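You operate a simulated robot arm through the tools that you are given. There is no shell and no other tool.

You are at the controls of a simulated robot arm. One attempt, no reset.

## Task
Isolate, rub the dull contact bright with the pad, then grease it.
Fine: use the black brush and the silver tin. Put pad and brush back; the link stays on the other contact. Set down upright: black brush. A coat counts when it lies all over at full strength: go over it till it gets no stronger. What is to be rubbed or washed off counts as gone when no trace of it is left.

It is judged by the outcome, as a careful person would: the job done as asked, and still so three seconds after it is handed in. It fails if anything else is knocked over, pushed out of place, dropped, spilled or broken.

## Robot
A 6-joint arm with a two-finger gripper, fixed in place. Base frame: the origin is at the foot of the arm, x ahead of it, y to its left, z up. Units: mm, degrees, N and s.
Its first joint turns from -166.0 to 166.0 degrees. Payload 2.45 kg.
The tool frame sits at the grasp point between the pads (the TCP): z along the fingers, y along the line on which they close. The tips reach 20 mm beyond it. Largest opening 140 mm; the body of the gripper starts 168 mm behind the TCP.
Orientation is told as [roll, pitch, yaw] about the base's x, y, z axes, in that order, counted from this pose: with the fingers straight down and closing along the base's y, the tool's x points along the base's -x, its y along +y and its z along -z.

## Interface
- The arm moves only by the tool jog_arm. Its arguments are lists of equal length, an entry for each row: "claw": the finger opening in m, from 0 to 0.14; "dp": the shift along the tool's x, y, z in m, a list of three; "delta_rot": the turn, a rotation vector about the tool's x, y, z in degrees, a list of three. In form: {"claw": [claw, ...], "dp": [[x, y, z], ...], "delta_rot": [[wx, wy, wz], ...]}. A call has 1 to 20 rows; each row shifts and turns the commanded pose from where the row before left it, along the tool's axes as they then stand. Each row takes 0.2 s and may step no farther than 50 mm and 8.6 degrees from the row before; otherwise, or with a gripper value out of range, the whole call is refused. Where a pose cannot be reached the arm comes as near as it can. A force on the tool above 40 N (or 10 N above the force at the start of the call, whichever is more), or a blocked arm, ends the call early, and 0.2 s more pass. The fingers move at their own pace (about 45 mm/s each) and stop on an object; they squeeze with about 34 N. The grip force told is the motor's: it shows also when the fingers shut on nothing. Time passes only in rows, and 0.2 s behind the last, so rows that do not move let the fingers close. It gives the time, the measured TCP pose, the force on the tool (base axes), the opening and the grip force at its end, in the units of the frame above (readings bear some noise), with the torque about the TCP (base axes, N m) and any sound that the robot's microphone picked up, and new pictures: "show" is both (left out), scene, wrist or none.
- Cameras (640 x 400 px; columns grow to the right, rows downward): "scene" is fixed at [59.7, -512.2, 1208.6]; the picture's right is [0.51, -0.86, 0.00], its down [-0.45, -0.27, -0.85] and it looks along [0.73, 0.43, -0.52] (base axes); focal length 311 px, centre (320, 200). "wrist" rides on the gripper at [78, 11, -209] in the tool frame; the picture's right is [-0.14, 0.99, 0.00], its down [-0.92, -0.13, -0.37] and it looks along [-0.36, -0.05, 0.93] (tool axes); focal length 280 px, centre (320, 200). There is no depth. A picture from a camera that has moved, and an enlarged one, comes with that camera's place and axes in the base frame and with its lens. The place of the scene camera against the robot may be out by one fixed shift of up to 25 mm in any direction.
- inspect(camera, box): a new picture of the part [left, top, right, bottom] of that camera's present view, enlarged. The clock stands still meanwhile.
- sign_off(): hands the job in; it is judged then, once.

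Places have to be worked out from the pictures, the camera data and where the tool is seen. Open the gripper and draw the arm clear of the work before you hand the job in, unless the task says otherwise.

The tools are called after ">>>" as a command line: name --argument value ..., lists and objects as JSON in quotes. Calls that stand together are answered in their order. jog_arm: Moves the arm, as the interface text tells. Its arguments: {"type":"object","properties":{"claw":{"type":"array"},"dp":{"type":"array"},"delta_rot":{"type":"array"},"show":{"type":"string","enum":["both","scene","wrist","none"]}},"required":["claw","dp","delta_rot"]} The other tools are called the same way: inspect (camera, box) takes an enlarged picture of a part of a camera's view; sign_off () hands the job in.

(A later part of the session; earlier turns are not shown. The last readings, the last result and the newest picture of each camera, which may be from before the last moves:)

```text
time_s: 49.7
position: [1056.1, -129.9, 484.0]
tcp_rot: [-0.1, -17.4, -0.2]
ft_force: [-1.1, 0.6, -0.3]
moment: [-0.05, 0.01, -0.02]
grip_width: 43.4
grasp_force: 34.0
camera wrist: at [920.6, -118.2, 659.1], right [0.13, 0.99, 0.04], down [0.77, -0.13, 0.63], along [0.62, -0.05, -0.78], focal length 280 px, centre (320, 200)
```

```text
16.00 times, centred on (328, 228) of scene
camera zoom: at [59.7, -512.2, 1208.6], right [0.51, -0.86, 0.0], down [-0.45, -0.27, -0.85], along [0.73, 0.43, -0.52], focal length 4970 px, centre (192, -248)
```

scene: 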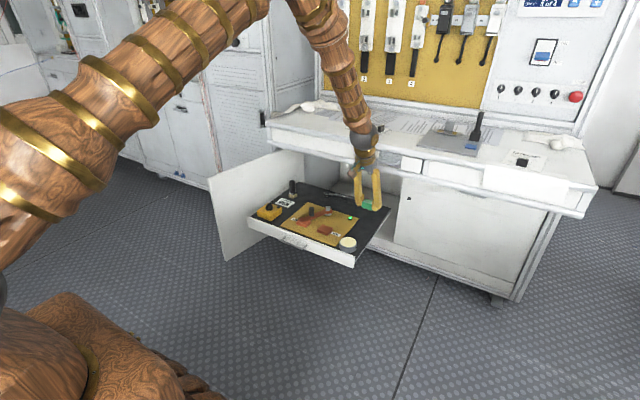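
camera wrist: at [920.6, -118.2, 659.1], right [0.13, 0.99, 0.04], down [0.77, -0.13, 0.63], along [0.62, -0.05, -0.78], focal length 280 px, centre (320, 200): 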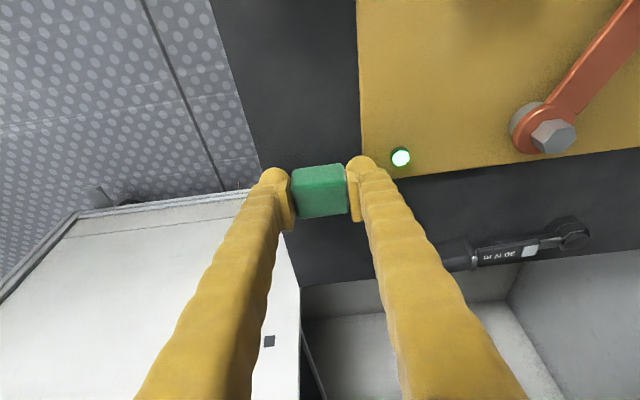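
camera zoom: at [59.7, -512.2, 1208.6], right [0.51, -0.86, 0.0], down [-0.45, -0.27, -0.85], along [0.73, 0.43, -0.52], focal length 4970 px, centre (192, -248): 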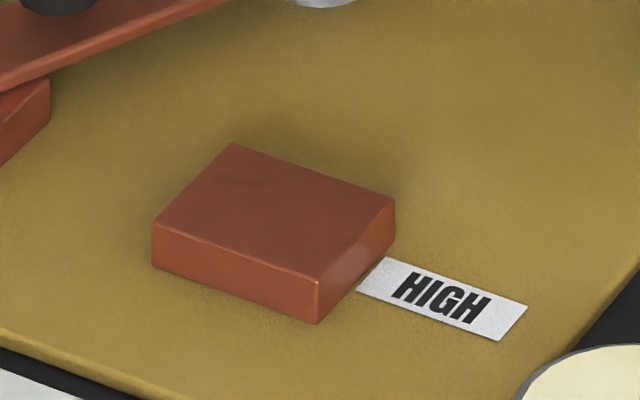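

A very faint smudge remains near the back-left part of the contact (about x 925, y 4), visible in both cameras. I still hold the pad, so I'll go back and rub more with firmer pressure there.

>>> jog_arm --claw '[0.03, 0.03, 0.03, 0.03, 0.03, 0.03, 0.03]' --dp '[[-0.0104, 0, -0.0334], [-0.0104, 0, -0.0334], [0.0339, 0.0305, -0.0105], [0.0339, 0.0305, -0.0105], [0.0339, 0.0305, -0.0105], [0.0339, 0.0305, -0.0105], [0, 0, 0]]' --delta_rot '[[0, 0, 0], [0, 0, 0], [0, 0, 0], [0, 0, 0], [0, 0, 0], [0, 0, 0], [0, 0, 0]]' --show "none"

>>> inspect --camera "wrist" --box '[260, 100, 380, 200]'

>>> inspect --camera "scene" --box '[310, 210, 350, 240]'

```text
time_s: 51.3
position: [915.6, -6.2, 550.5]
tcp_rot: [-0.3, -17.2, -0.1]
ft_force: [0.0, 0.5, -0.4]
moment: [0.01, 0.02, 0.0]
grip_width: 43.4
grasp_force: 34.2
```

```text
4.00 times, centred on (320, 150) of wrist
camera zoom: at [780.2, 4.5, 726.0], right [0.13, 0.99, 0.04], down [0.77, -0.13, 0.63], along [0.63, -0.05, -0.78], focal length 1122 px, centre (320, 400)
```

zoom: 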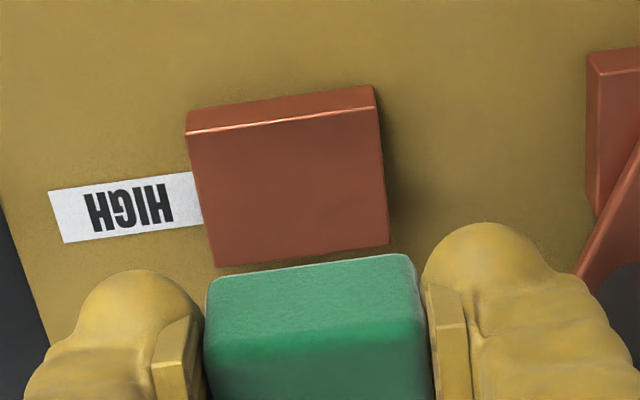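

```text
13.33 times, centred on (330, 225) of scene
camera zoom: at [59.7, -512.2, 1208.6], right [0.51, -0.86, 0.0], down [-0.45, -0.27, -0.85], along [0.73, 0.43, -0.52], focal length 4142 px, centre (187, -133)
```

zoom: 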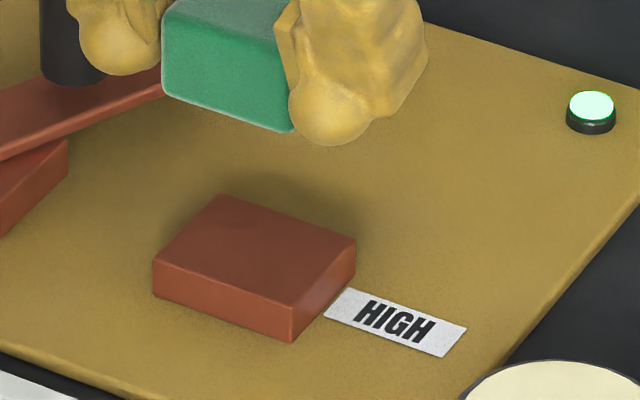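

A faint trace is visible at the back-left. I'll lower onto it with the pad centred slightly farther back and left.

>>> jog_arm --claw '[0.03, 0.03, 0.03]' --dp '[[0.0062, 0, 0.0248], [0.0061, 0, 0.0243], [0, 0, 0]]' --delta_rot '[[0, 0, 0], [0, 0, 0], [0, 0, 0]]' --show "none"

>>> jog_arm --claw '[0.03, 0.03]' --dp '[[0.0003, 0, 0.00095], [0, 0, 0]]' --delta_rot '[[0, 0, 0], [0, 0, 0]]' --show "none"

```text
time_s: 52.1
position: [918.4, -7.5, 500.4]
tcp_rot: [-0.2, -17.2, -0.1]
ft_force: [0.3, 0.0, -0.4]
moment: [-0.02, -0.02, -0.01]
grip_width: 43.3
grasp_force: 34.0
```

```text
time_s: 52.7
position: [917.6, -7.5, 498.6]
tcp_rot: [-0.2, -17.3, -0.1]
ft_force: [0.9, -0.1, -0.6]
moment: [0.01, -0.02, -0.01]
grip_width: 43.0
grasp_force: 33.7
```

>>> jog_arm --claw '[0.03, 0.03]' --dp '[[0.0003, 0, 0.00095], [0, 0, 0]]' --delta_rot '[[0, 0, 0], [0, 0, 0]]' --show "none"

```text
time_s: 53.3
position: [917.8, -7.2, 498.9]
tcp_rot: [-0.2, -17.4, -0.1]
ft_force: [0.4, -0.5, -1.0]
moment: [-0.01, 0.01, 0.02]
grip_width: 43.5
grasp_force: 33.9
```

Still no contact force, so I'll keep stepping down gently.

>>> jog_arm --claw '[0.03, 0.03]' --dp '[[0.0003, 0, 0.00095], [0, 0, 0]]' --delta_rot '[[0, 0, 0], [0, 0, 0]]' --show "none"

```text
time_s: 53.9
position: [918.4, -7.7, 497.8]
tcp_rot: [-0.2, -17.3, 0.1]
ft_force: [-1.9, -0.3, 11.0]
moment: [0.03, 0.0, 0.01]
grip_width: 43.5
grasp_force: 33.8
```

Contact at 11 N. I'll add 0.2 mm and rub around the faint spot with many strokes.

>>> jog_arm --claw '[0.03, 0.03, 0.03, 0.03, 0.03, 0.03, 0.03, 0.03, 0.03, 0.03, 0.03, 0.03, 0.03, 0.03, 0.03, 0.03, 0.03, 0.03, 0.03, 0.03]' --dp '[[0.0001, 0.004, 0.0002], [0, 0.004, 0], [0, -0.004, 0], [0, -0.004, 0], [0, -0.004, 0], [0, -0.004, 0], [0, 0.004, 0], [0, 0.004, 0], [0, 0.004, 0], [0, 0.004, 0], [0, -0.004, 0], [0, -0.004, 0], [0, -0.004, 0], [0, -0.004, 0], [0, 0.004, 0], [0, 0.004, 0], [0, 0.004, 0], [0, 0.004, 0], [0, -0.004, 0], [0, -0.004, 0]]' --delta_rot '[[0, 0, 0], [0, 0, 0], [0, 0, 0], [0, 0, 0], [0, 0, 0], [0, 0, 0], [0, 0, 0], [0, 0, 0], [0, 0, 0], [0, 0, 0], [0, 0, 0], [0, 0, 0], [0, 0, 0], [0, 0, 0], [0, 0, 0], [0, 0, 0], [0, 0, 0], [0, 0, 0], [0, 0, 0], [0, 0, 0]]' --show "none"

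>>> jog_arm --claw '[0.03, 0.03, 0.03, 0.03, 0.03, 0.03, 0.03, 0.03, 0.03, 0.03, 0.03, 0.03, 0.03, 0.03, 0.03, 0.03, 0.03, 0.03, 0.03, 0.03]' --dp '[[0.00287, 0.002, -0.00089], [0, 0.004, 0], [0, -0.004, 0], [0, -0.004, 0], [0, -0.004, 0], [0, -0.004, 0], [0, 0.004, 0], [0, 0.004, 0], [0.00287, 0.004, -0.00089], [0, 0.004, 0], [0, -0.004, 0], [0, -0.004, 0], [0, -0.004, 0], [0, -0.004, 0], [0.00287, 0.004, -0.00089], [0, 0.004, 0], [0, 0.004, 0], [0, 0.004, 0], [0, -0.004, 0], [0, -0.004, 0]]' --delta_rot '[[0, 0, 0], [0, 0, 0], [0, 0, 0], [0, 0, 0], [0, 0, 0], [0, 0, 0], [0, 0, 0], [0, 0, 0], [0, 0, 0], [0, 0, 0], [0, 0, 0], [0, 0, 0], [0, 0, 0], [0, 0, 0], [0, 0, 0], [0, 0, 0], [0, 0, 0], [0, 0, 0], [0, 0, 0], [0, 0, 0]]' --show "none"

```text
time_s: 58.1
position: [917.4, -6.2, 497.6]
tcp_rot: [-0.2, -17.3, -0.2]
ft_force: [1.2, 10.3, 13.9]
moment: [0.24, -0.04, 0.03]
grip_width: 43.6
grasp_force: 34.2
```

```text
time_s: 62.3
position: [908.8, -8.2, 498.1]
tcp_rot: [-0.2, -17.3, -0.1]
ft_force: [-0.2, 0.7, 0.0]
moment: [0.0, 0.01, 0.0]
grip_width: 43.1
grasp_force: 33.8
```

The pad lost contact near the front, which suggests its robot-side edge sits slightly lower, so the back of the contact got less rubbing. I'll lift a bit, shift 16 mm back, tip the pad 1° forward-down, and feel for contact there.

>>> jog_arm --claw '[0.03, 0.03, 0.03, 0.03, 0.03]' --dp '[[-0.0009, 0, -0.0029], [-0.0076, 0.001, 0.0024], [-0.0076, 0.001, 0.0024], [0.0006, 0, 0.0019], [0, 0, 0]]' --delta_rot '[[0, 0, 0], [0, 1.0, 0], [0, 0, 0], [0, 0, 0], [0, 0, 0]]' --show "none"

>>> inspect --camera "scene" --box '[305, 205, 345, 240]'

```text
time_s: 63.5
position: [923.7, -5.6, 498.6]
tcp_rot: [-0.2, -16.4, -0.1]
ft_force: [0.6, 0.5, -0.4]
moment: [0.02, 0.02, 0.02]
grip_width: 43.3
grasp_force: 34.2
```

```text
11.43 times, centred on (325, 222) of scene
camera zoom: at [59.7, -512.2, 1208.6], right [0.51, -0.86, 0.0], down [-0.45, -0.27, -0.85], along [0.73, 0.43, -0.52], focal length 3550 px, centre (263, -57)
```

zoom: 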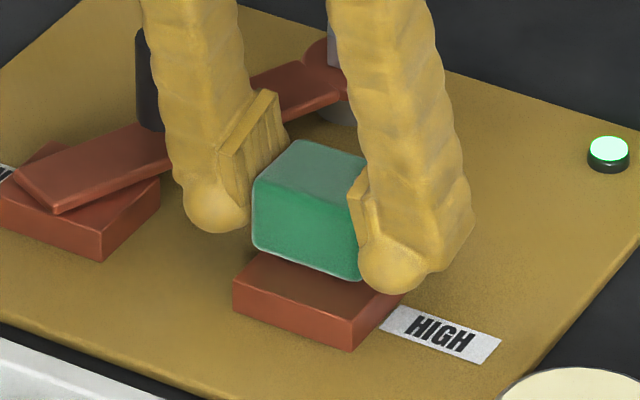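

The pad sits over the back of the contact. I'll feel down.

>>> jog_arm --claw '[0.03, 0.03]' --dp '[[0.0003, 0, 0.00095], [0, 0, 0]]' --delta_rot '[[0, 0, 0], [0, 0, 0]]' --show "none"

>>> jog_arm --claw '[0.03, 0.03]' --dp '[[0.0002, 0, 0.0005], [0, 0, 0]]' --delta_rot '[[0, 0, 0], [0, 0, 0]]' --show "none"

```text
time_s: 64.1
position: [924.5, -6.3, 497.2]
tcp_rot: [-0.2, -16.3, -0.1]
ft_force: [-1.1, 0.4, 4.6]
moment: [0.03, 0.02, 0.02]
grip_width: 43.1
grasp_force: 34.1
```

```text
time_s: 64.7
position: [924.5, -7.0, 496.7]
tcp_rot: [-0.2, -16.4, -0.1]
ft_force: [0.3, -0.4, 14.6]
moment: [-0.02, -0.14, -0.03]
grip_width: 43.1
grasp_force: 34.2
```

The pad presses at about 15 N with nearly zero moment, so it sits flat. Now strokes along y, stepping slowly in x across the contact.

>>> jog_arm --claw '[0.03, 0.03, 0.03, 0.03, 0.03, 0.03, 0.03, 0.03, 0.03, 0.03, 0.03, 0.03, 0.03, 0.03, 0.03, 0.03, 0.03, 0.03, 0.03, 0.03]' --dp '[[0, 0.004, 0], [0, 0.004, 0], [0, -0.004, 0], [0, -0.004, 0], [0, -0.004, 0], [0, -0.004, 0], [0, 0.004, 0], [0, 0.004, 0], [0, 0.004, 0], [0, 0.004, 0], [0, -0.004, 0], [0, -0.004, 0], [0, -0.004, 0], [0, -0.004, 0], [0, 0.004, 0], [0, 0.004, 0], [0, 0.004, 0], [0, 0.004, 0], [0, -0.004, 0], [0, -0.004, 0]]' --delta_rot '[[0, 0, 0], [0, 0, 0], [0, 0, 0], [0, 0, 0], [0, 0, 0], [0, 0, 0], [0, 0, 0], [0, 0, 0], [0, 0, 0], [0, 0, 0], [0, 0, 0], [0, 0, 0], [0, 0, 0], [0, 0, 0], [0, 0, 0], [0, 0, 0], [0, 0, 0], [0, 0, 0], [0, 0, 0], [0, 0, 0]]' --show "none"

>>> jog_arm --claw '[0.03, 0.03, 0.03, 0.03, 0.03, 0.03, 0.03, 0.03, 0.03, 0.03, 0.03, 0.03, 0.03, 0.03, 0.03, 0.03, 0.03, 0.03, 0.03, 0.03]' --dp '[[0.00288, 0.002, -0.00085], [0, 0.004, 0], [0, -0.004, 0], [0, -0.004, 0], [0, -0.004, 0], [0, -0.004, 0], [0, 0.004, 0], [0, 0.004, 0], [0.00288, 0.004, -0.00085], [0, 0.004, 0], [0, -0.004, 0], [0, -0.004, 0], [0, -0.004, 0], [0, -0.004, 0], [0.00288, 0.004, -0.00085], [0, 0.004, 0], [0, 0.004, 0], [0, 0.004, 0], [0, -0.004, 0], [0, -0.004, 0]]' --delta_rot '[[0, 0, 0], [0, 0, 0], [0, 0, 0], [0, 0, 0], [0, 0, 0], [0, 0, 0], [0, 0, 0], [0, 0, 0], [0, 0, 0], [0, 0, 0], [0, 0, 0], [0, 0, 0], [0, 0, 0], [0, 0, 0], [0, 0, 0], [0, 0, 0], [0, 0, 0], [0, 0, 0], [0, 0, 0], [0, 0, 0]]' --show "none"

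>>> jog_arm --claw '[0.03, 0.03, 0.03, 0.03]' --dp '[[-0.0071, 0, -0.024], [-0.0071, 0, -0.024], [-0.0288, 0.0, 0.0085], [0, 0, 0]]' --delta_rot '[[0, 0, 0], [0, 0, 0], [0, 0, 0], [0, 0, 0]]' --show "wrist"

>>> inspect --camera "wrist" --box '[270, 70, 370, 170]'

>>> inspect --camera "scene" --box '[315, 218, 341, 238]'

```text
time_s: 68.9
position: [925.0, -6.8, 496.4]
tcp_rot: [-0.2, -16.3, -0.1]
ft_force: [0.4, 4.5, 6.9]
moment: [0.16, -0.13, 0.06]
grip_width: 43.2
grasp_force: 34.1
```

```text
time_s: 73.1
position: [916.0, -7.7, 497.6]
tcp_rot: [-0.2, -16.3, -0.2]
ft_force: [-0.6, -0.4, 0.5]
moment: [0.02, -0.02, -0.03]
grip_width: 43.2
grasp_force: 34.6
```

```text
time_s: 74.1
position: [944.6, -7.8, 546.6]
tcp_rot: [-0.2, -16.3, -0.1]
ft_force: [-0.7, 0.1, -0.1]
moment: [-0.01, 0.02, 0.02]
grip_width: 42.9
grasp_force: 34.2
camera wrist: at [811.9, 2.5, 724.8], right [0.13, 0.99, 0.04], down [0.78, -0.13, 0.61], along [0.61, -0.05, -0.79], focal length 280 px, centre (320, 200)
```

wrist: 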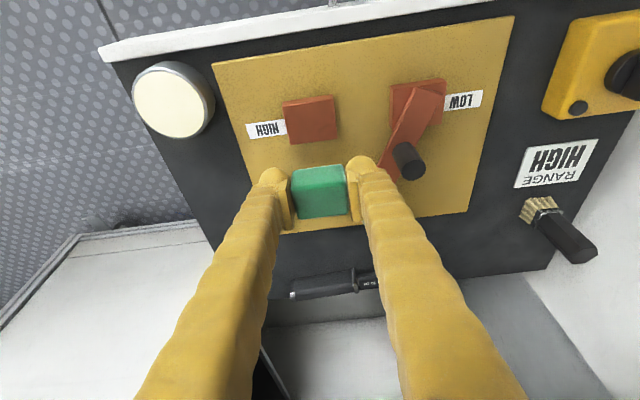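

```text
4.00 times, centred on (320, 120) of wrist
camera zoom: at [811.9, 2.5, 724.8], right [0.13, 0.99, 0.04], down [0.78, -0.13, 0.61], along [0.61, -0.05, -0.79], focal length 1122 px, centre (320, 520)
```

zoom: 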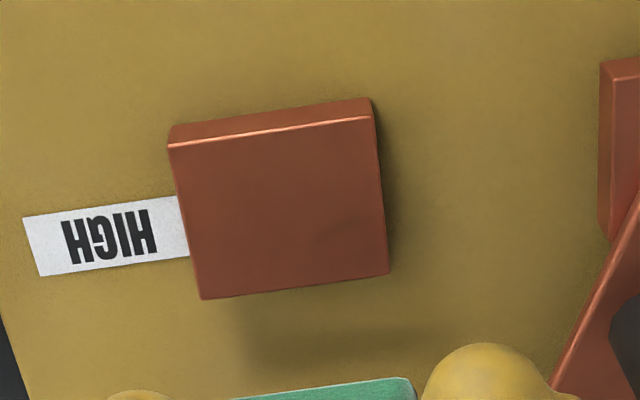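

```text
16.00 times, centred on (328, 228) of scene
camera zoom: at [59.7, -512.2, 1208.6], right [0.51, -0.86, 0.0], down [-0.45, -0.27, -0.85], along [0.73, 0.43, -0.52], focal length 4970 px, centre (192, -248)
```

zoom: 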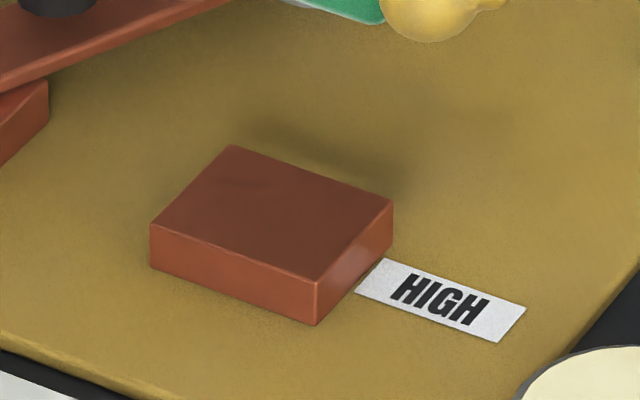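

I'll zoom in harder on the faint patch from both cameras.

>>> inspect --camera "wrist" --box '[280, 90, 340, 150]'

>>> inspect --camera "scene" --box '[316, 220, 336, 234]'

>>> inspect --camera "wrist" --box '[380, 70, 460, 130]'

```text
6.67 times, centred on (310, 120) of wrist
camera zoom: at [811.9, 2.5, 724.8], right [0.13, 0.99, 0.04], down [0.78, -0.13, 0.61], along [0.61, -0.05, -0.79], focal length 1869 px, centre (387, 733)
```

zoom: 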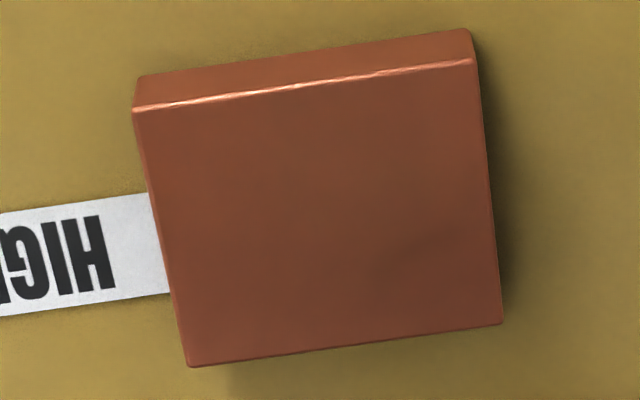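

```text
16.00 times, centred on (326, 227) of scene
camera zoom: at [59.7, -512.2, 1208.6], right [0.51, -0.86, 0.0], down [-0.45, -0.27, -0.85], along [0.73, 0.43, -0.52], focal length 4970 px, centre (224, -232)
```

zoom: 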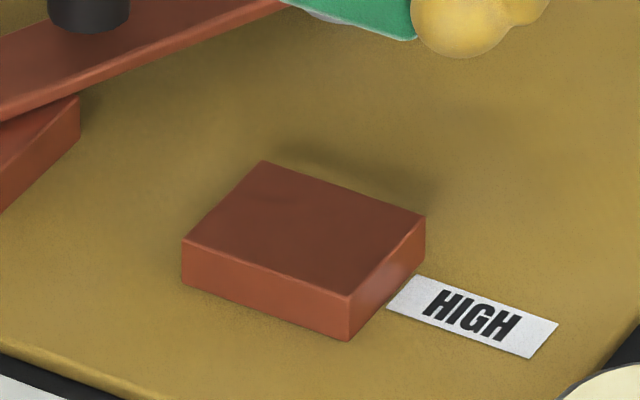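

```text
6.67 times, centred on (420, 100) of wrist
camera zoom: at [811.9, 2.5, 724.8], right [0.13, 0.99, 0.04], down [0.78, -0.13, 0.61], along [0.61, -0.05, -0.79], focal length 1869 px, centre (-347, 867)
```

zoom: 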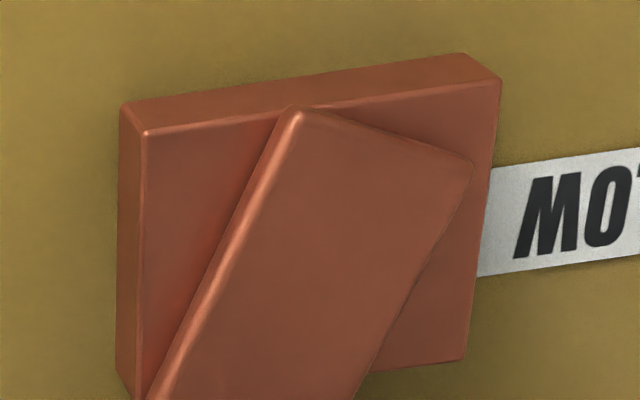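

A faint spot still shows near (923, 2). The pad has been slipping up slightly in the grip, so pressure faded during strokes. I'll go back centred on the spot and keep the pressure up by re-feeling between passes.

>>> jog_arm --claw '[0.03, 0.03, 0.03, 0.03]' --dp '[[0.0255, 0.004, -0.0075], [0.0071, 0, 0.024], [0.0073, 0, 0.0247], [0, 0, 0]]' --delta_rot '[[0, 0, 0], [0, 0, 0], [0, 0, 0], [0, 0, 0]]' --show "none"

>>> jog_arm --claw '[0.03, 0.03]' --dp '[[0.0002, 0, 0.0007], [0, 0, 0]]' --delta_rot '[[0, 0, 0], [0, 0, 0]]' --show "none"

```text
time_s: 75.1
position: [918.1, -4.4, 495.9]
tcp_rot: [-0.2, -16.5, -0.1]
ft_force: [0.3, 1.0, 12.5]
moment: [0.01, -0.05, 0.02]
grip_width: 43.0
grasp_force: 34.3
```

```text
time_s: 75.7
position: [918.9, -4.5, 496.5]
tcp_rot: [-0.2, -16.5, -0.1]
ft_force: [0.0, -2.4, 30.8]
moment: [-0.04, -0.15, -0.04]
grip_width: 43.1
grasp_force: 34.4
```

About 31 N, so I'll ease 0.2 mm and stroke with 3 mm rows.

>>> jog_arm --claw '[0.03, 0.03, 0.03, 0.03, 0.03, 0.03, 0.03, 0.03, 0.03, 0.03, 0.03, 0.03, 0.03, 0.03, 0.03, 0.03, 0.03, 0.03, 0.03, 0.03]' --dp '[[-0.0001, 0.002, -0.0002], [0, 0.003, 0], [0, 0.003, 0], [0, -0.003, 0], [0, -0.003, 0], [0, -0.003, 0], [0, -0.003, 0], [0, -0.003, 0], [0, 0.003, 0], [0, 0.003, 0], [0, 0.003, 0], [0, 0.003, 0], [0, 0.003, 0], [0, -0.003, 0], [0, -0.003, 0], [0, -0.003, 0], [0, -0.003, 0], [0, -0.003, 0], [0, 0.003, 0], [0, 0.003, 0]]' --delta_rot '[[0, 0, 0], [0, 0, 0], [0, 0, 0], [0, 0, 0], [0, 0, 0], [0, 0, 0], [0, 0, 0], [0, 0, 0], [0, 0, 0], [0, 0, 0], [0, 0, 0], [0, 0, 0], [0, 0, 0], [0, 0, 0], [0, 0, 0], [0, 0, 0], [0, 0, 0], [0, 0, 0], [0, 0, 0], [0, 0, 0]]' --show "none"

>>> jog_arm --claw '[0.03, 0.03, 0.03, 0.03, 0.03, 0.03, 0.03, 0.03, 0.03, 0.03, 0.03, 0.03, 0.03, 0.03, 0.03, 0.03, 0.03, 0.03, 0.03, 0.03]' --dp '[[0.0001, 0.002, 0.0002], [0, 0.003, 0], [0, 0.003, 0], [0, -0.003, 0], [0, -0.003, 0], [0, -0.003, 0], [0, -0.003, 0], [0, -0.003, 0], [0, 0.003, 0], [0, 0.003, 0], [0, 0.003, 0], [0, 0.003, 0], [0, 0.003, 0], [0, -0.003, 0], [0, -0.003, 0], [0, -0.003, 0], [0, -0.003, 0], [0, -0.003, 0], [0, 0.003, 0], [0, 0.003, 0]]' --delta_rot '[[0, 0, 0], [0, 0, 0], [0, 0, 0], [0, 0, 0], [0, 0, 0], [0, 0, 0], [0, 0, 0], [0, 0, 0], [0, 0, 0], [0, 0, 0], [0, 0, 0], [0, 0, 0], [0, 0, 0], [0, 0, 0], [0, 0, 0], [0, 0, 0], [0, 0, 0], [0, 0, 0], [0, 0, 0], [0, 0, 0]]' --show "none"

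```text
time_s: 79.9
position: [918.8, -6.0, 495.5]
tcp_rot: [-0.3, -16.2, -0.1]
ft_force: [-0.3, -7.8, 10.4]
moment: [-0.17, -0.06, -0.06]
grip_width: 43.1
grasp_force: 34.2
```

```text
time_s: 84.1
position: [918.9, -7.1, 495.3]
tcp_rot: [-0.2, -16.3, -0.2]
ft_force: [0.6, -9.0, 10.7]
moment: [-0.2, -0.05, -0.03]
grip_width: 43.4
grasp_force: 33.7
```

That was sustained contact at about 10 N. I'll lift, move back out of the way and inspect the spot.

>>> jog_arm --claw '[0.03, 0.03, 0.03, 0.03, 0.03]' --dp '[[-0.0071, 0, -0.024], [-0.0071, 0, -0.024], [-0.0288, -0.02, 0.0085], [-0.0288, -0.02, 0.0085], [0, 0, 0]]' --delta_rot '[[0, 0, 0], [0, 0, 0], [0, 0, 0], [0, 0, 0], [0, 0, 0]]' --show "wrist"

>>> inspect --camera "wrist" --box '[310, 40, 390, 110]'

>>> inspect --camera "scene" --box '[316, 220, 336, 234]'

```text
time_s: 85.3
position: [977.9, -47.8, 544.9]
tcp_rot: [-0.1, -16.2, -0.1]
ft_force: [-0.6, -0.3, 0.3]
moment: [-0.01, 0.01, -0.03]
grip_width: 43.2
grasp_force: 34.0
camera wrist: at [845.7, -36.5, 723.1], right [0.13, 0.99, 0.04], down [0.78, -0.13, 0.61], along [0.61, -0.05, -0.79], focal length 280 px, centre (320, 200)
```

wrist: 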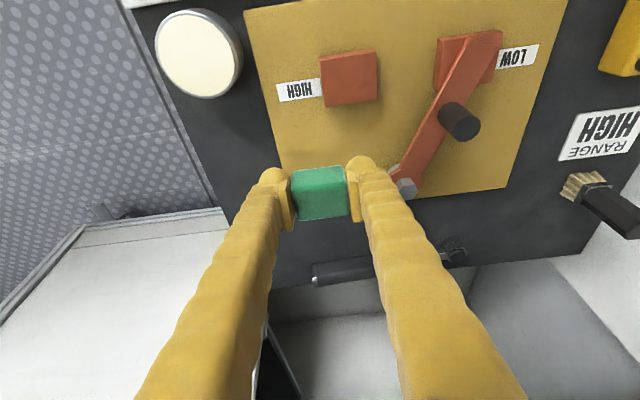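

```text
5.71 times, centred on (350, 75) of wrist
camera zoom: at [845.7, -36.5, 723.1], right [0.13, 0.99, 0.04], down [0.78, -0.13, 0.61], along [0.61, -0.05, -0.79], focal length 1602 px, centre (149, 914)
```

zoom: 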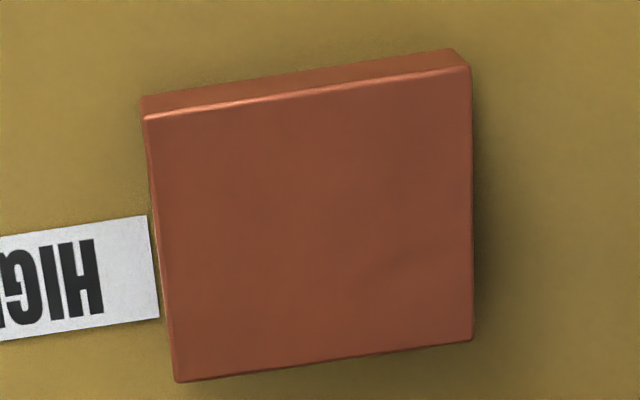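

```text
16.00 times, centred on (326, 227) of scene
camera zoom: at [59.7, -512.2, 1208.6], right [0.51, -0.86, 0.0], down [-0.45, -0.27, -0.85], along [0.73, 0.43, -0.52], focal length 4970 px, centre (224, -232)
```

zoom: 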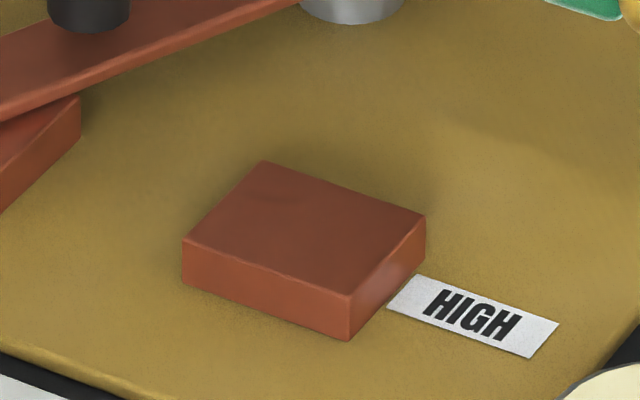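

The faint mark hasn't changed with rubbing, so it may only be surface shading. I'll magnify that area strongly to decide.

>>> inspect --camera "wrist" --box '[340, 72, 380, 100]'

>>> inspect --camera "wrist" --box '[425, 90, 465, 118]'

>>> inspect --camera "wrist" --box '[318, 52, 358, 80]'

```text
14.29 times, centred on (360, 86) of wrist
camera zoom: at [845.7, -36.5, 723.1], right [0.13, 0.99, 0.04], down [0.78, -0.13, 0.61], along [0.61, -0.05, -0.79], focal length 4006 px, centre (-251, 1829)
```

zoom: 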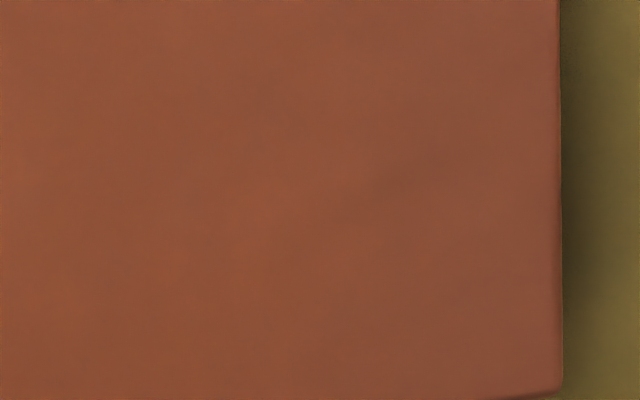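

```text
14.29 times, centred on (445, 104) of wrist
camera zoom: at [845.7, -36.5, 723.1], right [0.13, 0.99, 0.04], down [0.78, -0.13, 0.61], along [0.61, -0.05, -0.79], focal length 4006 px, centre (-1466, 1571)
```

zoom: 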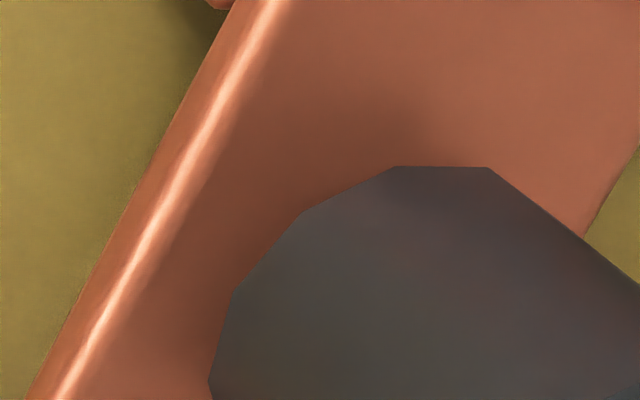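

```text
14.29 times, centred on (338, 66) of wrist
camera zoom: at [845.7, -36.5, 723.1], right [0.13, 0.99, 0.04], down [0.78, -0.13, 0.61], along [0.61, -0.05, -0.79], focal length 4006 px, centre (63, 2114)
```

zoom: 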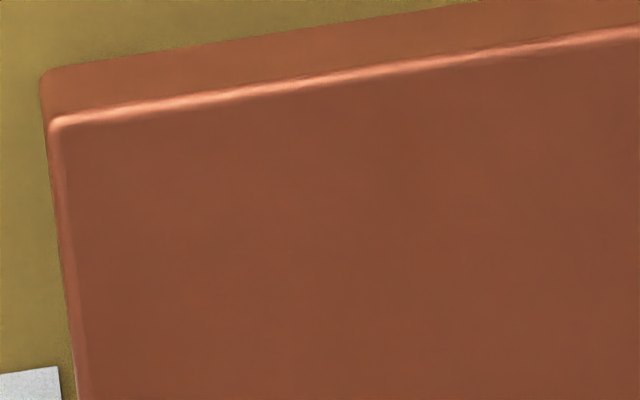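

The remaining variation is tiny. I'll compare the HIGH top directly with the LOW contact and bar under the same light.

>>> inspect --camera "wrist" --box '[310, 25, 510, 115]'

>>> inspect --camera "scene" --box '[290, 205, 345, 240]'

```text
3.20 times, centred on (410, 70) of wrist
camera zoom: at [845.7, -36.5, 723.1], right [0.13, 0.99, 0.04], down [0.78, -0.13, 0.61], along [0.61, -0.05, -0.79], focal length 897 px, centre (32, 616)
```

zoom: 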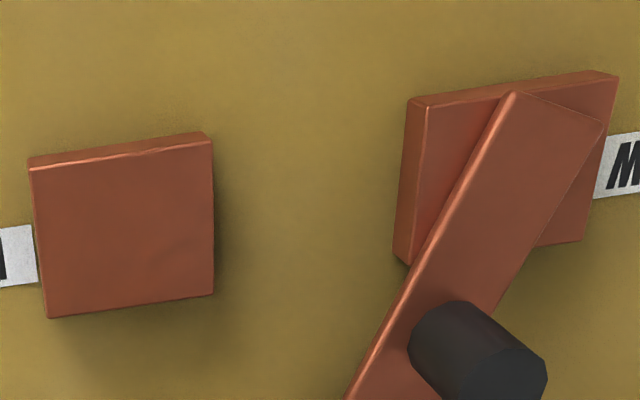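

```text
11.43 times, centred on (318, 222) of scene
camera zoom: at [59.7, -512.2, 1208.6], right [0.51, -0.86, 0.0], down [-0.45, -0.27, -0.85], along [0.73, 0.43, -0.52], focal length 3550 px, centre (349, -57)
```

zoom: 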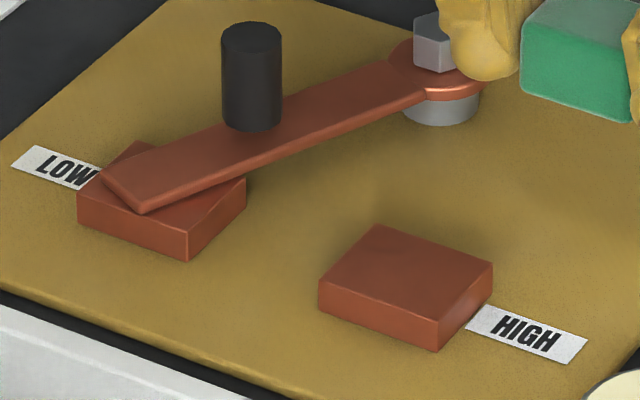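

HIGH now matches the LOW contact, so I take it as rubbed bright. Next I'll carry the pad back to its place and lower it close to the floor.

>>> jog_arm --claw '[0.03, 0.03, 0.03, 0.03, 0.03, 0.03]' --dp '[[-0.0248, -0.0273, 0.0072], [-0.0248, -0.0273, 0.0072], [-0.0248, -0.0273, 0.0072], [0.0087, 0, 0.0298], [0.0087, 0, 0.0298], [0, 0, 0]]' --delta_rot '[[0, 0, 0], [0, 0, 0], [0, 0, 0], [0, 0, 0], [0, 0, 0], [0, 0, 0]]' --show "wrist"

>>> inspect --camera "wrist" --box '[240, 100, 400, 240]'

>>> inspect --camera "scene" --box '[340, 190, 400, 240]'

```text
time_s: 86.7
position: [1056.1, -127.8, 484.1]
tcp_rot: [-0.2, -16.3, -0.2]
ft_force: [0.4, -0.9, -1.0]
moment: [0.01, 0.02, 0.02]
grip_width: 43.2
grasp_force: 34.1
camera wrist: at [923.4, -117.4, 662.2], right [0.13, 0.99, 0.04], down [0.78, -0.13, 0.61], along [0.61, -0.05, -0.79], focal length 280 px, centre (320, 200)
```

wrist: 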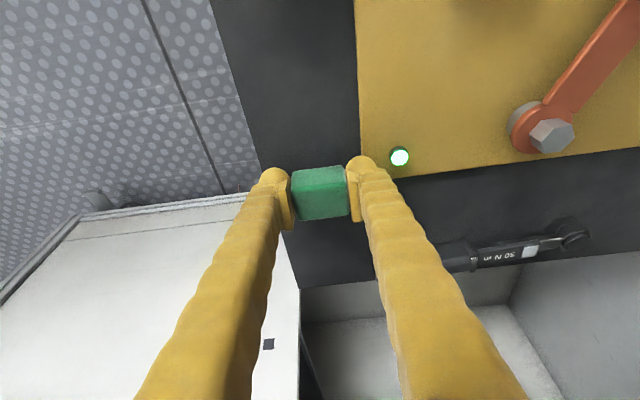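

```text
2.86 times, centred on (320, 170) of wrist
camera zoom: at [923.4, -117.4, 662.2], right [0.13, 0.99, 0.04], down [0.78, -0.13, 0.61], along [0.61, -0.05, -0.79], focal length 801 px, centre (320, 286)
```

zoom: 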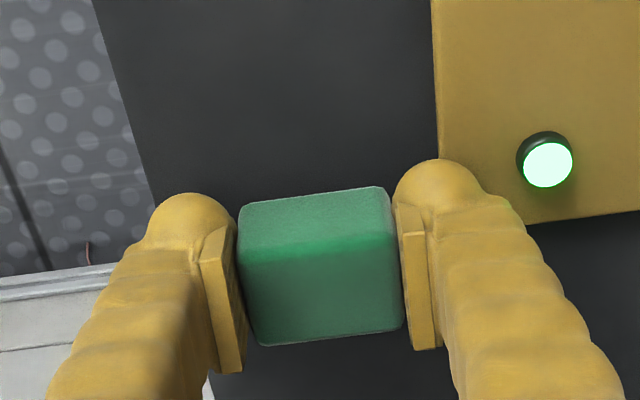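

```text
8.00 times, centred on (370, 215) of scene
camera zoom: at [59.7, -512.2, 1208.6], right [0.51, -0.86, 0.0], down [-0.45, -0.27, -0.85], along [0.73, 0.43, -0.52], focal length 2485 px, centre (-80, 80)
```

zoom: 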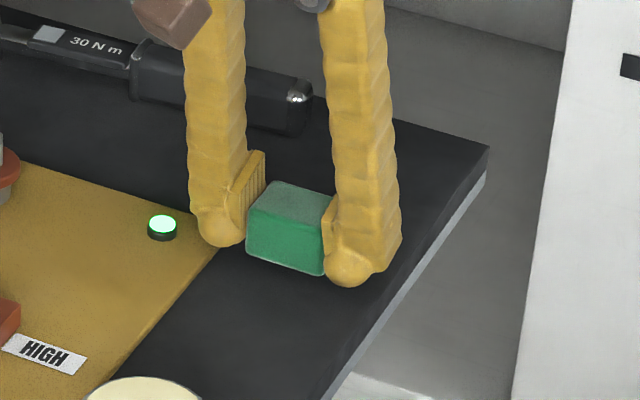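

The pad is over its old spot. I'll shift 1.5 mm in y, lower 5 mm, then feel for the floor.

>>> jog_arm --claw '[0.03, 0.03]' --dp '[[0.0014, -0.0015, 0.0048], [0, 0, 0]]' --delta_rot '[[0, 0, 0], [0, 0, 0]]' --show "none"

>>> jog_arm --claw '[0.03, 0.03]' --dp '[[0.0003, 0, 0.00095], [0, 0, 0]]' --delta_rot '[[0, 0, 0], [0, 0, 0]]' --show "none"

>>> jog_arm --claw '[0.03, 0.03]' --dp '[[0.0003, 0, 0.00095], [0, 0, 0]]' --delta_rot '[[0, 0, 0], [0, 0, 0]]' --show "none"

```text
time_s: 87.3
position: [1056.0, -130.2, 478.8]
tcp_rot: [-0.2, -16.3, -0.1]
ft_force: [0.1, 0.4, 0.0]
moment: [0.03, -0.04, 0.02]
grip_width: 43.4
grasp_force: 33.7
```

```text
time_s: 87.9
position: [1055.3, -131.3, 476.8]
tcp_rot: [-0.2, -16.3, -0.1]
ft_force: [-0.2, -0.2, -0.3]
moment: [0.01, 0.03, -0.03]
grip_width: 43.1
grasp_force: 33.9
```

```text
time_s: 88.5
position: [1054.7, -130.0, 477.4]
tcp_rot: [-0.2, -16.3, -0.1]
ft_force: [0.2, 0.0, -0.3]
moment: [0.03, 0.04, 0.03]
grip_width: 43.3
grasp_force: 33.7
```

>>> jog_arm --claw '[0.03, 0.03]' --dp '[[0.0003, 0, 0.00095], [0, 0, 0]]' --delta_rot '[[0, 0, 0], [0, 0, 0]]' --show "none"

>>> inspect --camera "scene" --box '[350, 200, 390, 230]'

```text
time_s: 89.1
position: [1054.6, -130.5, 476.5]
tcp_rot: [-0.2, -16.3, -0.2]
ft_force: [1.1, 0.0, -1.0]
moment: [-0.01, 0.01, 0.0]
grip_width: 43.0
grasp_force: 34.0
```

```text
13.33 times, centred on (370, 215) of scene
camera zoom: at [59.7, -512.2, 1208.6], right [0.51, -0.86, 0.0], down [-0.45, -0.27, -0.85], along [0.73, 0.43, -0.52], focal length 4142 px, centre (-347, 0)
```

zoom: 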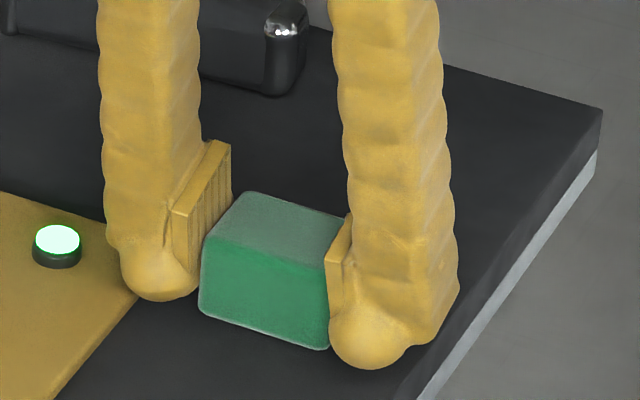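

Not touching yet. Continuing down in small steps.

>>> jog_arm --claw '[0.03, 0.03]' --dp '[[0.0002, 0, 0.0007], [0, 0, 0]]' --delta_rot '[[0, 0, 0], [0, 0, 0]]' --show "none"

>>> jog_arm --claw '[0.03, 0.03]' --dp '[[0.0002, 0, 0.0007], [0, 0, 0]]' --delta_rot '[[0, 0, 0], [0, 0, 0]]' --show "none"

```text
time_s: 89.7
position: [1055.4, -130.7, 475.1]
tcp_rot: [-0.2, -16.3, -0.1]
ft_force: [-0.8, 0.5, 0.5]
moment: [0.0, -0.02, -0.02]
grip_width: 43.0
grasp_force: 33.9
```

```text
time_s: 90.3
position: [1056.6, -130.9, 475.6]
tcp_rot: [-0.3, -16.4, 0.0]
ft_force: [-2.6, -0.4, 14.5]
moment: [0.0, 0.04, 0.0]
grip_width: 43.3
grasp_force: 33.9
```

The pad is on the floor (14 N). I'll ease up slightly, open just to 50 mm so as not to touch the plate edge, and rise straight up.

>>> jog_arm --claw '[0.03, 0.049, 0.049, 0.049, 0.049]' --dp '[[-0.0001, 0, -0.0003], [0, 0, 0], [0, 0, 0], [-0.0028, 0, -0.0096], [0, 0, 0]]' --delta_rot '[[0, 0, 0], [0, 0, 0], [0, 0, 0], [0, 0, 0], [0, 0, 0]]' --show "wrist"

>>> inspect --camera "scene" --box '[350, 200, 390, 230]'

```text
time_s: 91.5
position: [1056.0, -130.2, 485.3]
tcp_rot: [-0.3, -16.4, -0.1]
ft_force: [0.4, 0.7, -0.2]
moment: [0.02, 0.02, 0.02]
grip_width: 48.8
grasp_force: 0.0
camera wrist: at [922.7, -119.2, 662.2], right [0.13, 0.99, 0.04], down [0.78, -0.13, 0.61], along [0.61, -0.05, -0.79], focal length 280 px, centre (320, 200)
```

wrist: 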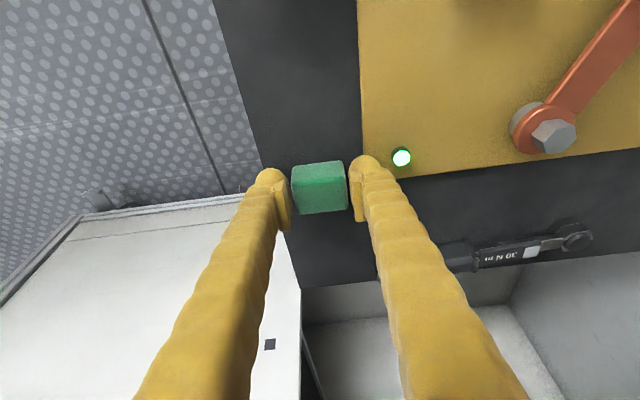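

```text
13.33 times, centred on (370, 215) of scene
camera zoom: at [59.7, -512.2, 1208.6], right [0.51, -0.86, 0.0], down [-0.45, -0.27, -0.85], along [0.73, 0.43, -0.52], focal length 4142 px, centre (-347, 0)
```

zoom: 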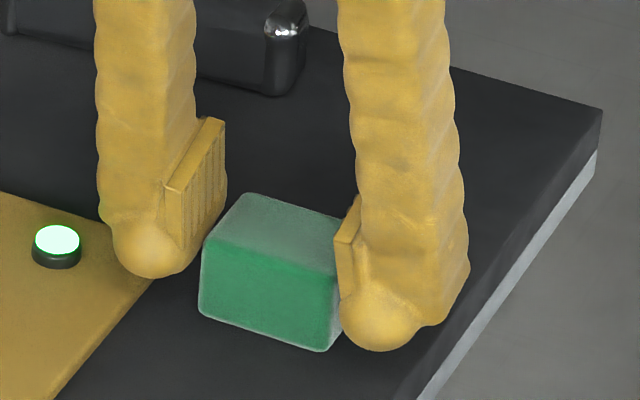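

The pad stands back in its place (within about 1–2 mm). I'll rise and move across to the brush side at a safe height for a close look.

>>> jog_arm --claw '[0.05, 0.05, 0.05, 0.06, 0.07, 0.07, 0.07, 0.07, 0.07, 0.07, 0.07, 0.07, 0.07, 0.07]' --dp '[[-0.0112, 0, -0.0384], [-0.0112, 0, -0.0384], [-0.0112, 0, -0.0384], [-0.0112, 0, -0.0384], [0.006, 0.043, -0.0018], [0.006, 0.043, -0.0018], [0.006, 0.043, -0.0018], [0.006, 0.043, -0.0018], [0.006, 0.043, -0.0018], [0.006, 0.043, -0.0018], [0.006, 0.043, -0.0018], [0.006, 0.043, -0.0018], [0.006, 0.043, -0.0018], [0, 0, 0]]' --delta_rot '[[0, 0, 0], [0, 0, 0], [0, 0, 0], [0, 0, 0], [0, 0, 0], [0, 0, 0], [0, 0, 0], [0, 0, 0], [0, 0, 0], [0, 0, 0], [0, 0, 0], [0, 0, 0], [0, 0, 0], [0, 0, 0]]'

>>> inspect --camera "wrist" --box '[240, 100, 440, 260]'

```text
time_s: 94.5
position: [1000.8, 257.4, 642.9]
tcp_rot: [-0.3, -16.2, -0.1]
ft_force: [-0.4, -0.2, -0.3]
moment: [0.03, 0.01, -0.01]
grip_width: 70.1
grasp_force: 0.0
camera wrist: at [868.5, 268.1, 821.7], right [0.13, 0.99, 0.04], down [0.78, -0.13, 0.61], along [0.61, -0.05, -0.79], focal length 280 px, centre (320, 200)
```

scene: 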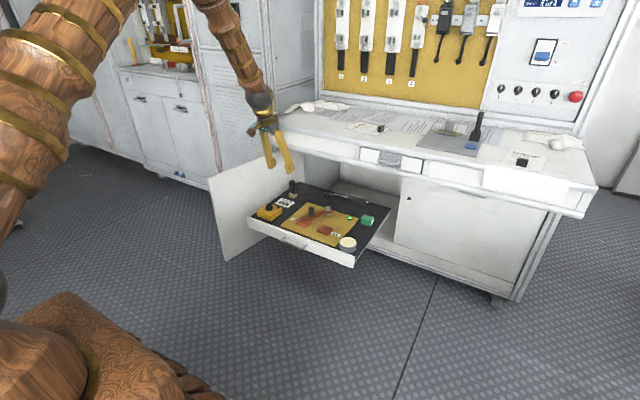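
wrist: 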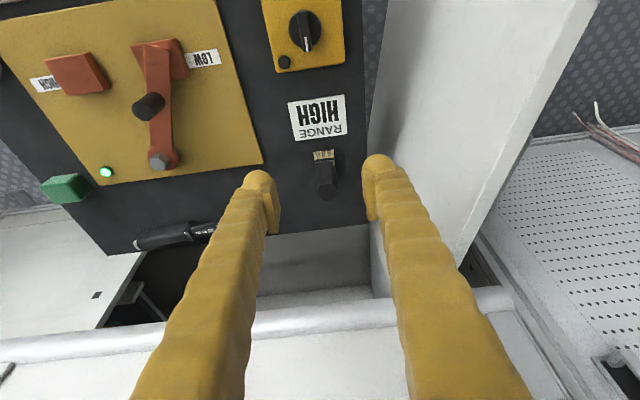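

```text
2.50 times, centred on (340, 180) of wrist
camera zoom: at [868.5, 268.1, 821.7], right [0.13, 0.99, 0.04], down [0.78, -0.13, 0.61], along [0.61, -0.05, -0.79], focal length 701 px, centre (270, 250)
```

zoom: 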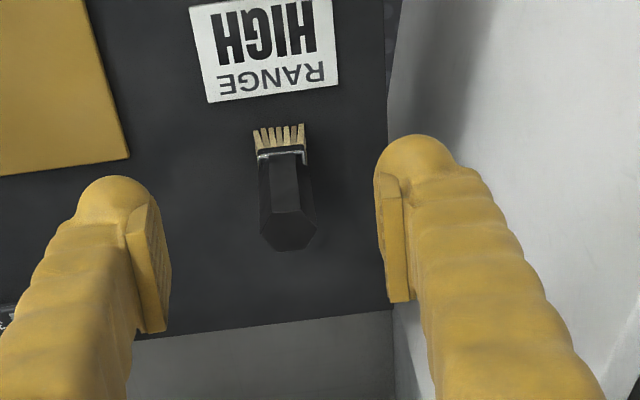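

I'll zoom on the brush to get its exact place and handle shape.

>>> inspect --camera "wrist" --box '[300, 140, 350, 210]'

>>> inspect --camera "scene" --box '[275, 172, 315, 207]'

```text
5.71 times, centred on (325, 175) of wrist
camera zoom: at [868.5, 268.1, 821.7], right [0.13, 0.99, 0.04], down [0.78, -0.13, 0.61], along [0.61, -0.05, -0.79], focal length 1602 px, centre (291, 343)
```

zoom: 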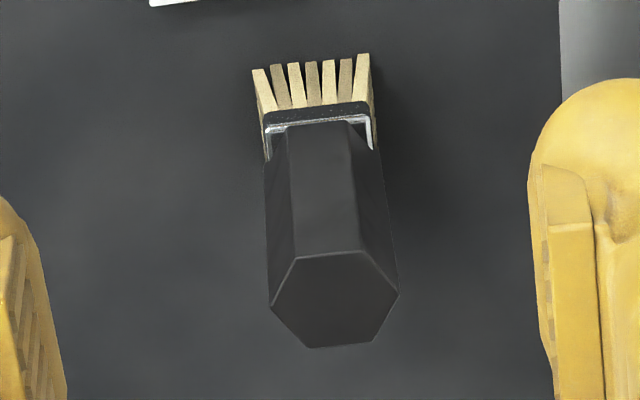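

```text
11.43 times, centred on (295, 190) of scene
camera zoom: at [59.7, -512.2, 1208.6], right [0.51, -0.86, 0.0], down [-0.45, -0.27, -0.85], along [0.73, 0.43, -0.52], focal length 3550 px, centre (606, 320)
```

zoom: 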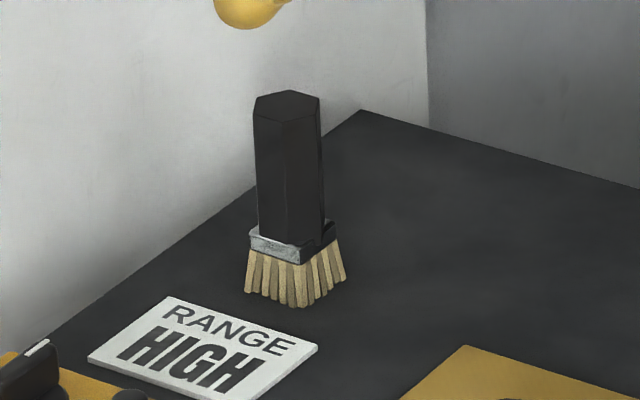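

The brush stands at about (1077, 261), and its hex handle has flats facing ±x, so corners face ±y. Gripping at yaw +30° will seat on flats. I'll tilt further to about 28° and yaw 30°, still high above it.

>>> jog_arm --claw '[0.07, 0.07, 0.07, 0.07, 0.07, 0.07, 0.07]' --dp '[[0, 0, 0], [0, 0, 0], [0, 0, 0], [0, 0, 0], [0, 0, 0], [0, 0, 0], [0, 0, 0]]' --delta_rot '[[0, -6, 0], [0, -5.7, 0], [-3.52, 0, -6.62], [-3.52, 0, -6.62], [-3.52, 0, -6.62], [-3.52, 0, -6.62], [0, 0, 0]]'

```text
time_s: 96.1
position: [995.1, 253.6, 639.5]
tcp_rot: [-0.5, -26.6, 18.6]
ft_force: [-0.1, 0.4, -0.3]
moment: [0.02, -0.02, 0.01]
grip_width: 69.7
grasp_force: 0.0
out of reach, approached as far as the arm can: row 5, 6
camera wrist: at [837.2, 213.4, 791.7], right [-0.19, 0.98, 0.05], down [0.66, 0.09, 0.74], along [0.72, 0.18, -0.67], focal length 280 px, centre (320, 200)
```

scene: 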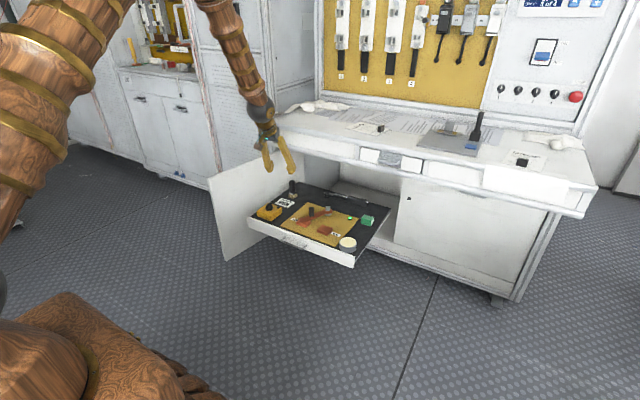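
wrist: 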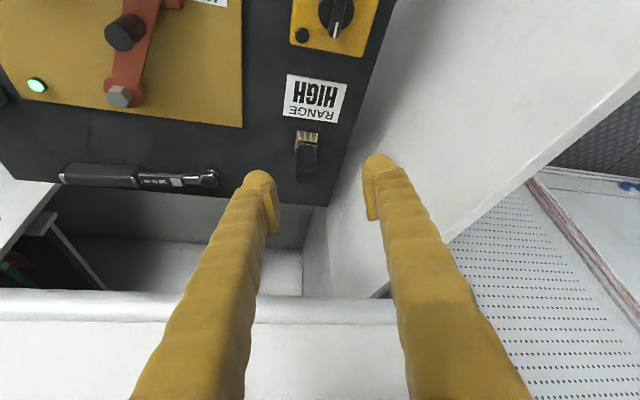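

The yaw stalled at 18.6°, because the wrist comes near alignment with the forearm (a singularity) at this tilt and place. I'll reduce the tilt to about 17°, finish the yaw to 30°, and then re-tilt farther out.

>>> jog_arm --claw '[0.07, 0.07, 0.07, 0.07, 0.07]' --dp '[[0, 0, 0], [0, 0, 0], [0, 0, 0], [0, 0, 0], [0, 0, 0]]' --delta_rot '[[0, 5, 0], [0, 5, 0], [-1.63, 0, -5.46], [-1.63, 0, -5.46], [0, 0, 0]]' --show "wrist"

```text
time_s: 97.3
position: [995.1, 256.0, 640.9]
tcp_rot: [-0.4, -16.4, 29.8]
ft_force: [0.4, -0.3, -0.7]
moment: [-0.02, -0.02, -0.02]
grip_width: 70.0
grasp_force: 0.1
camera wrist: at [874.8, 199.4, 818.6], right [-0.38, 0.93, 0.03], down [0.74, 0.28, 0.62], along [0.56, 0.25, -0.79], focal length 280 px, centre (320, 200)
```

wrist: 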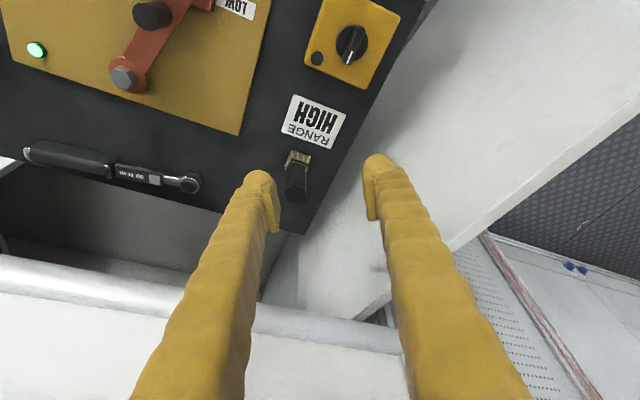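

Now at pitch −16.4°, yaw 29.8°. I'll move out and down toward the brush, staying above its top, and see how the reach behaves.

>>> jog_arm --claw '[0.07, 0.07, 0.07]' --dp '[[-0.0105, -0.0108, 0.024], [-0.0105, -0.0108, 0.024], [0, 0, 0]]' --delta_rot '[[0, 0, 0], [0, 0, 0], [0, 0, 0]]' --show "wrist"

```text
time_s: 98.1
position: [1036.0, 252.8, 601.5]
tcp_rot: [-0.5, -16.6, 29.9]
ft_force: [0.2, 0.6, -0.3]
moment: [0.01, 0.0, -0.02]
grip_width: 70.0
grasp_force: 0.0
camera wrist: at [914.2, 196.5, 778.0], right [-0.38, 0.93, 0.03], down [0.74, 0.28, 0.62], along [0.56, 0.25, -0.79], focal length 280 px, centre (320, 200)
```

wrist: 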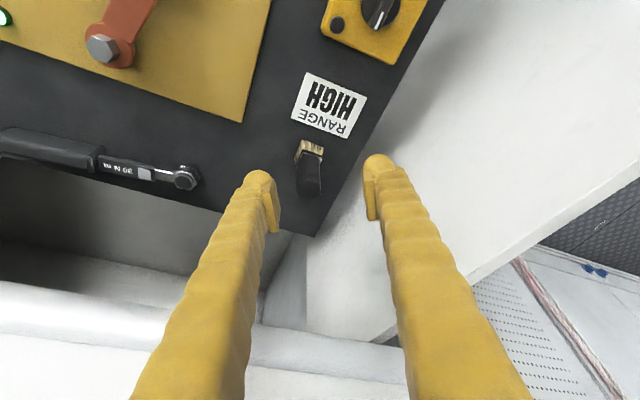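

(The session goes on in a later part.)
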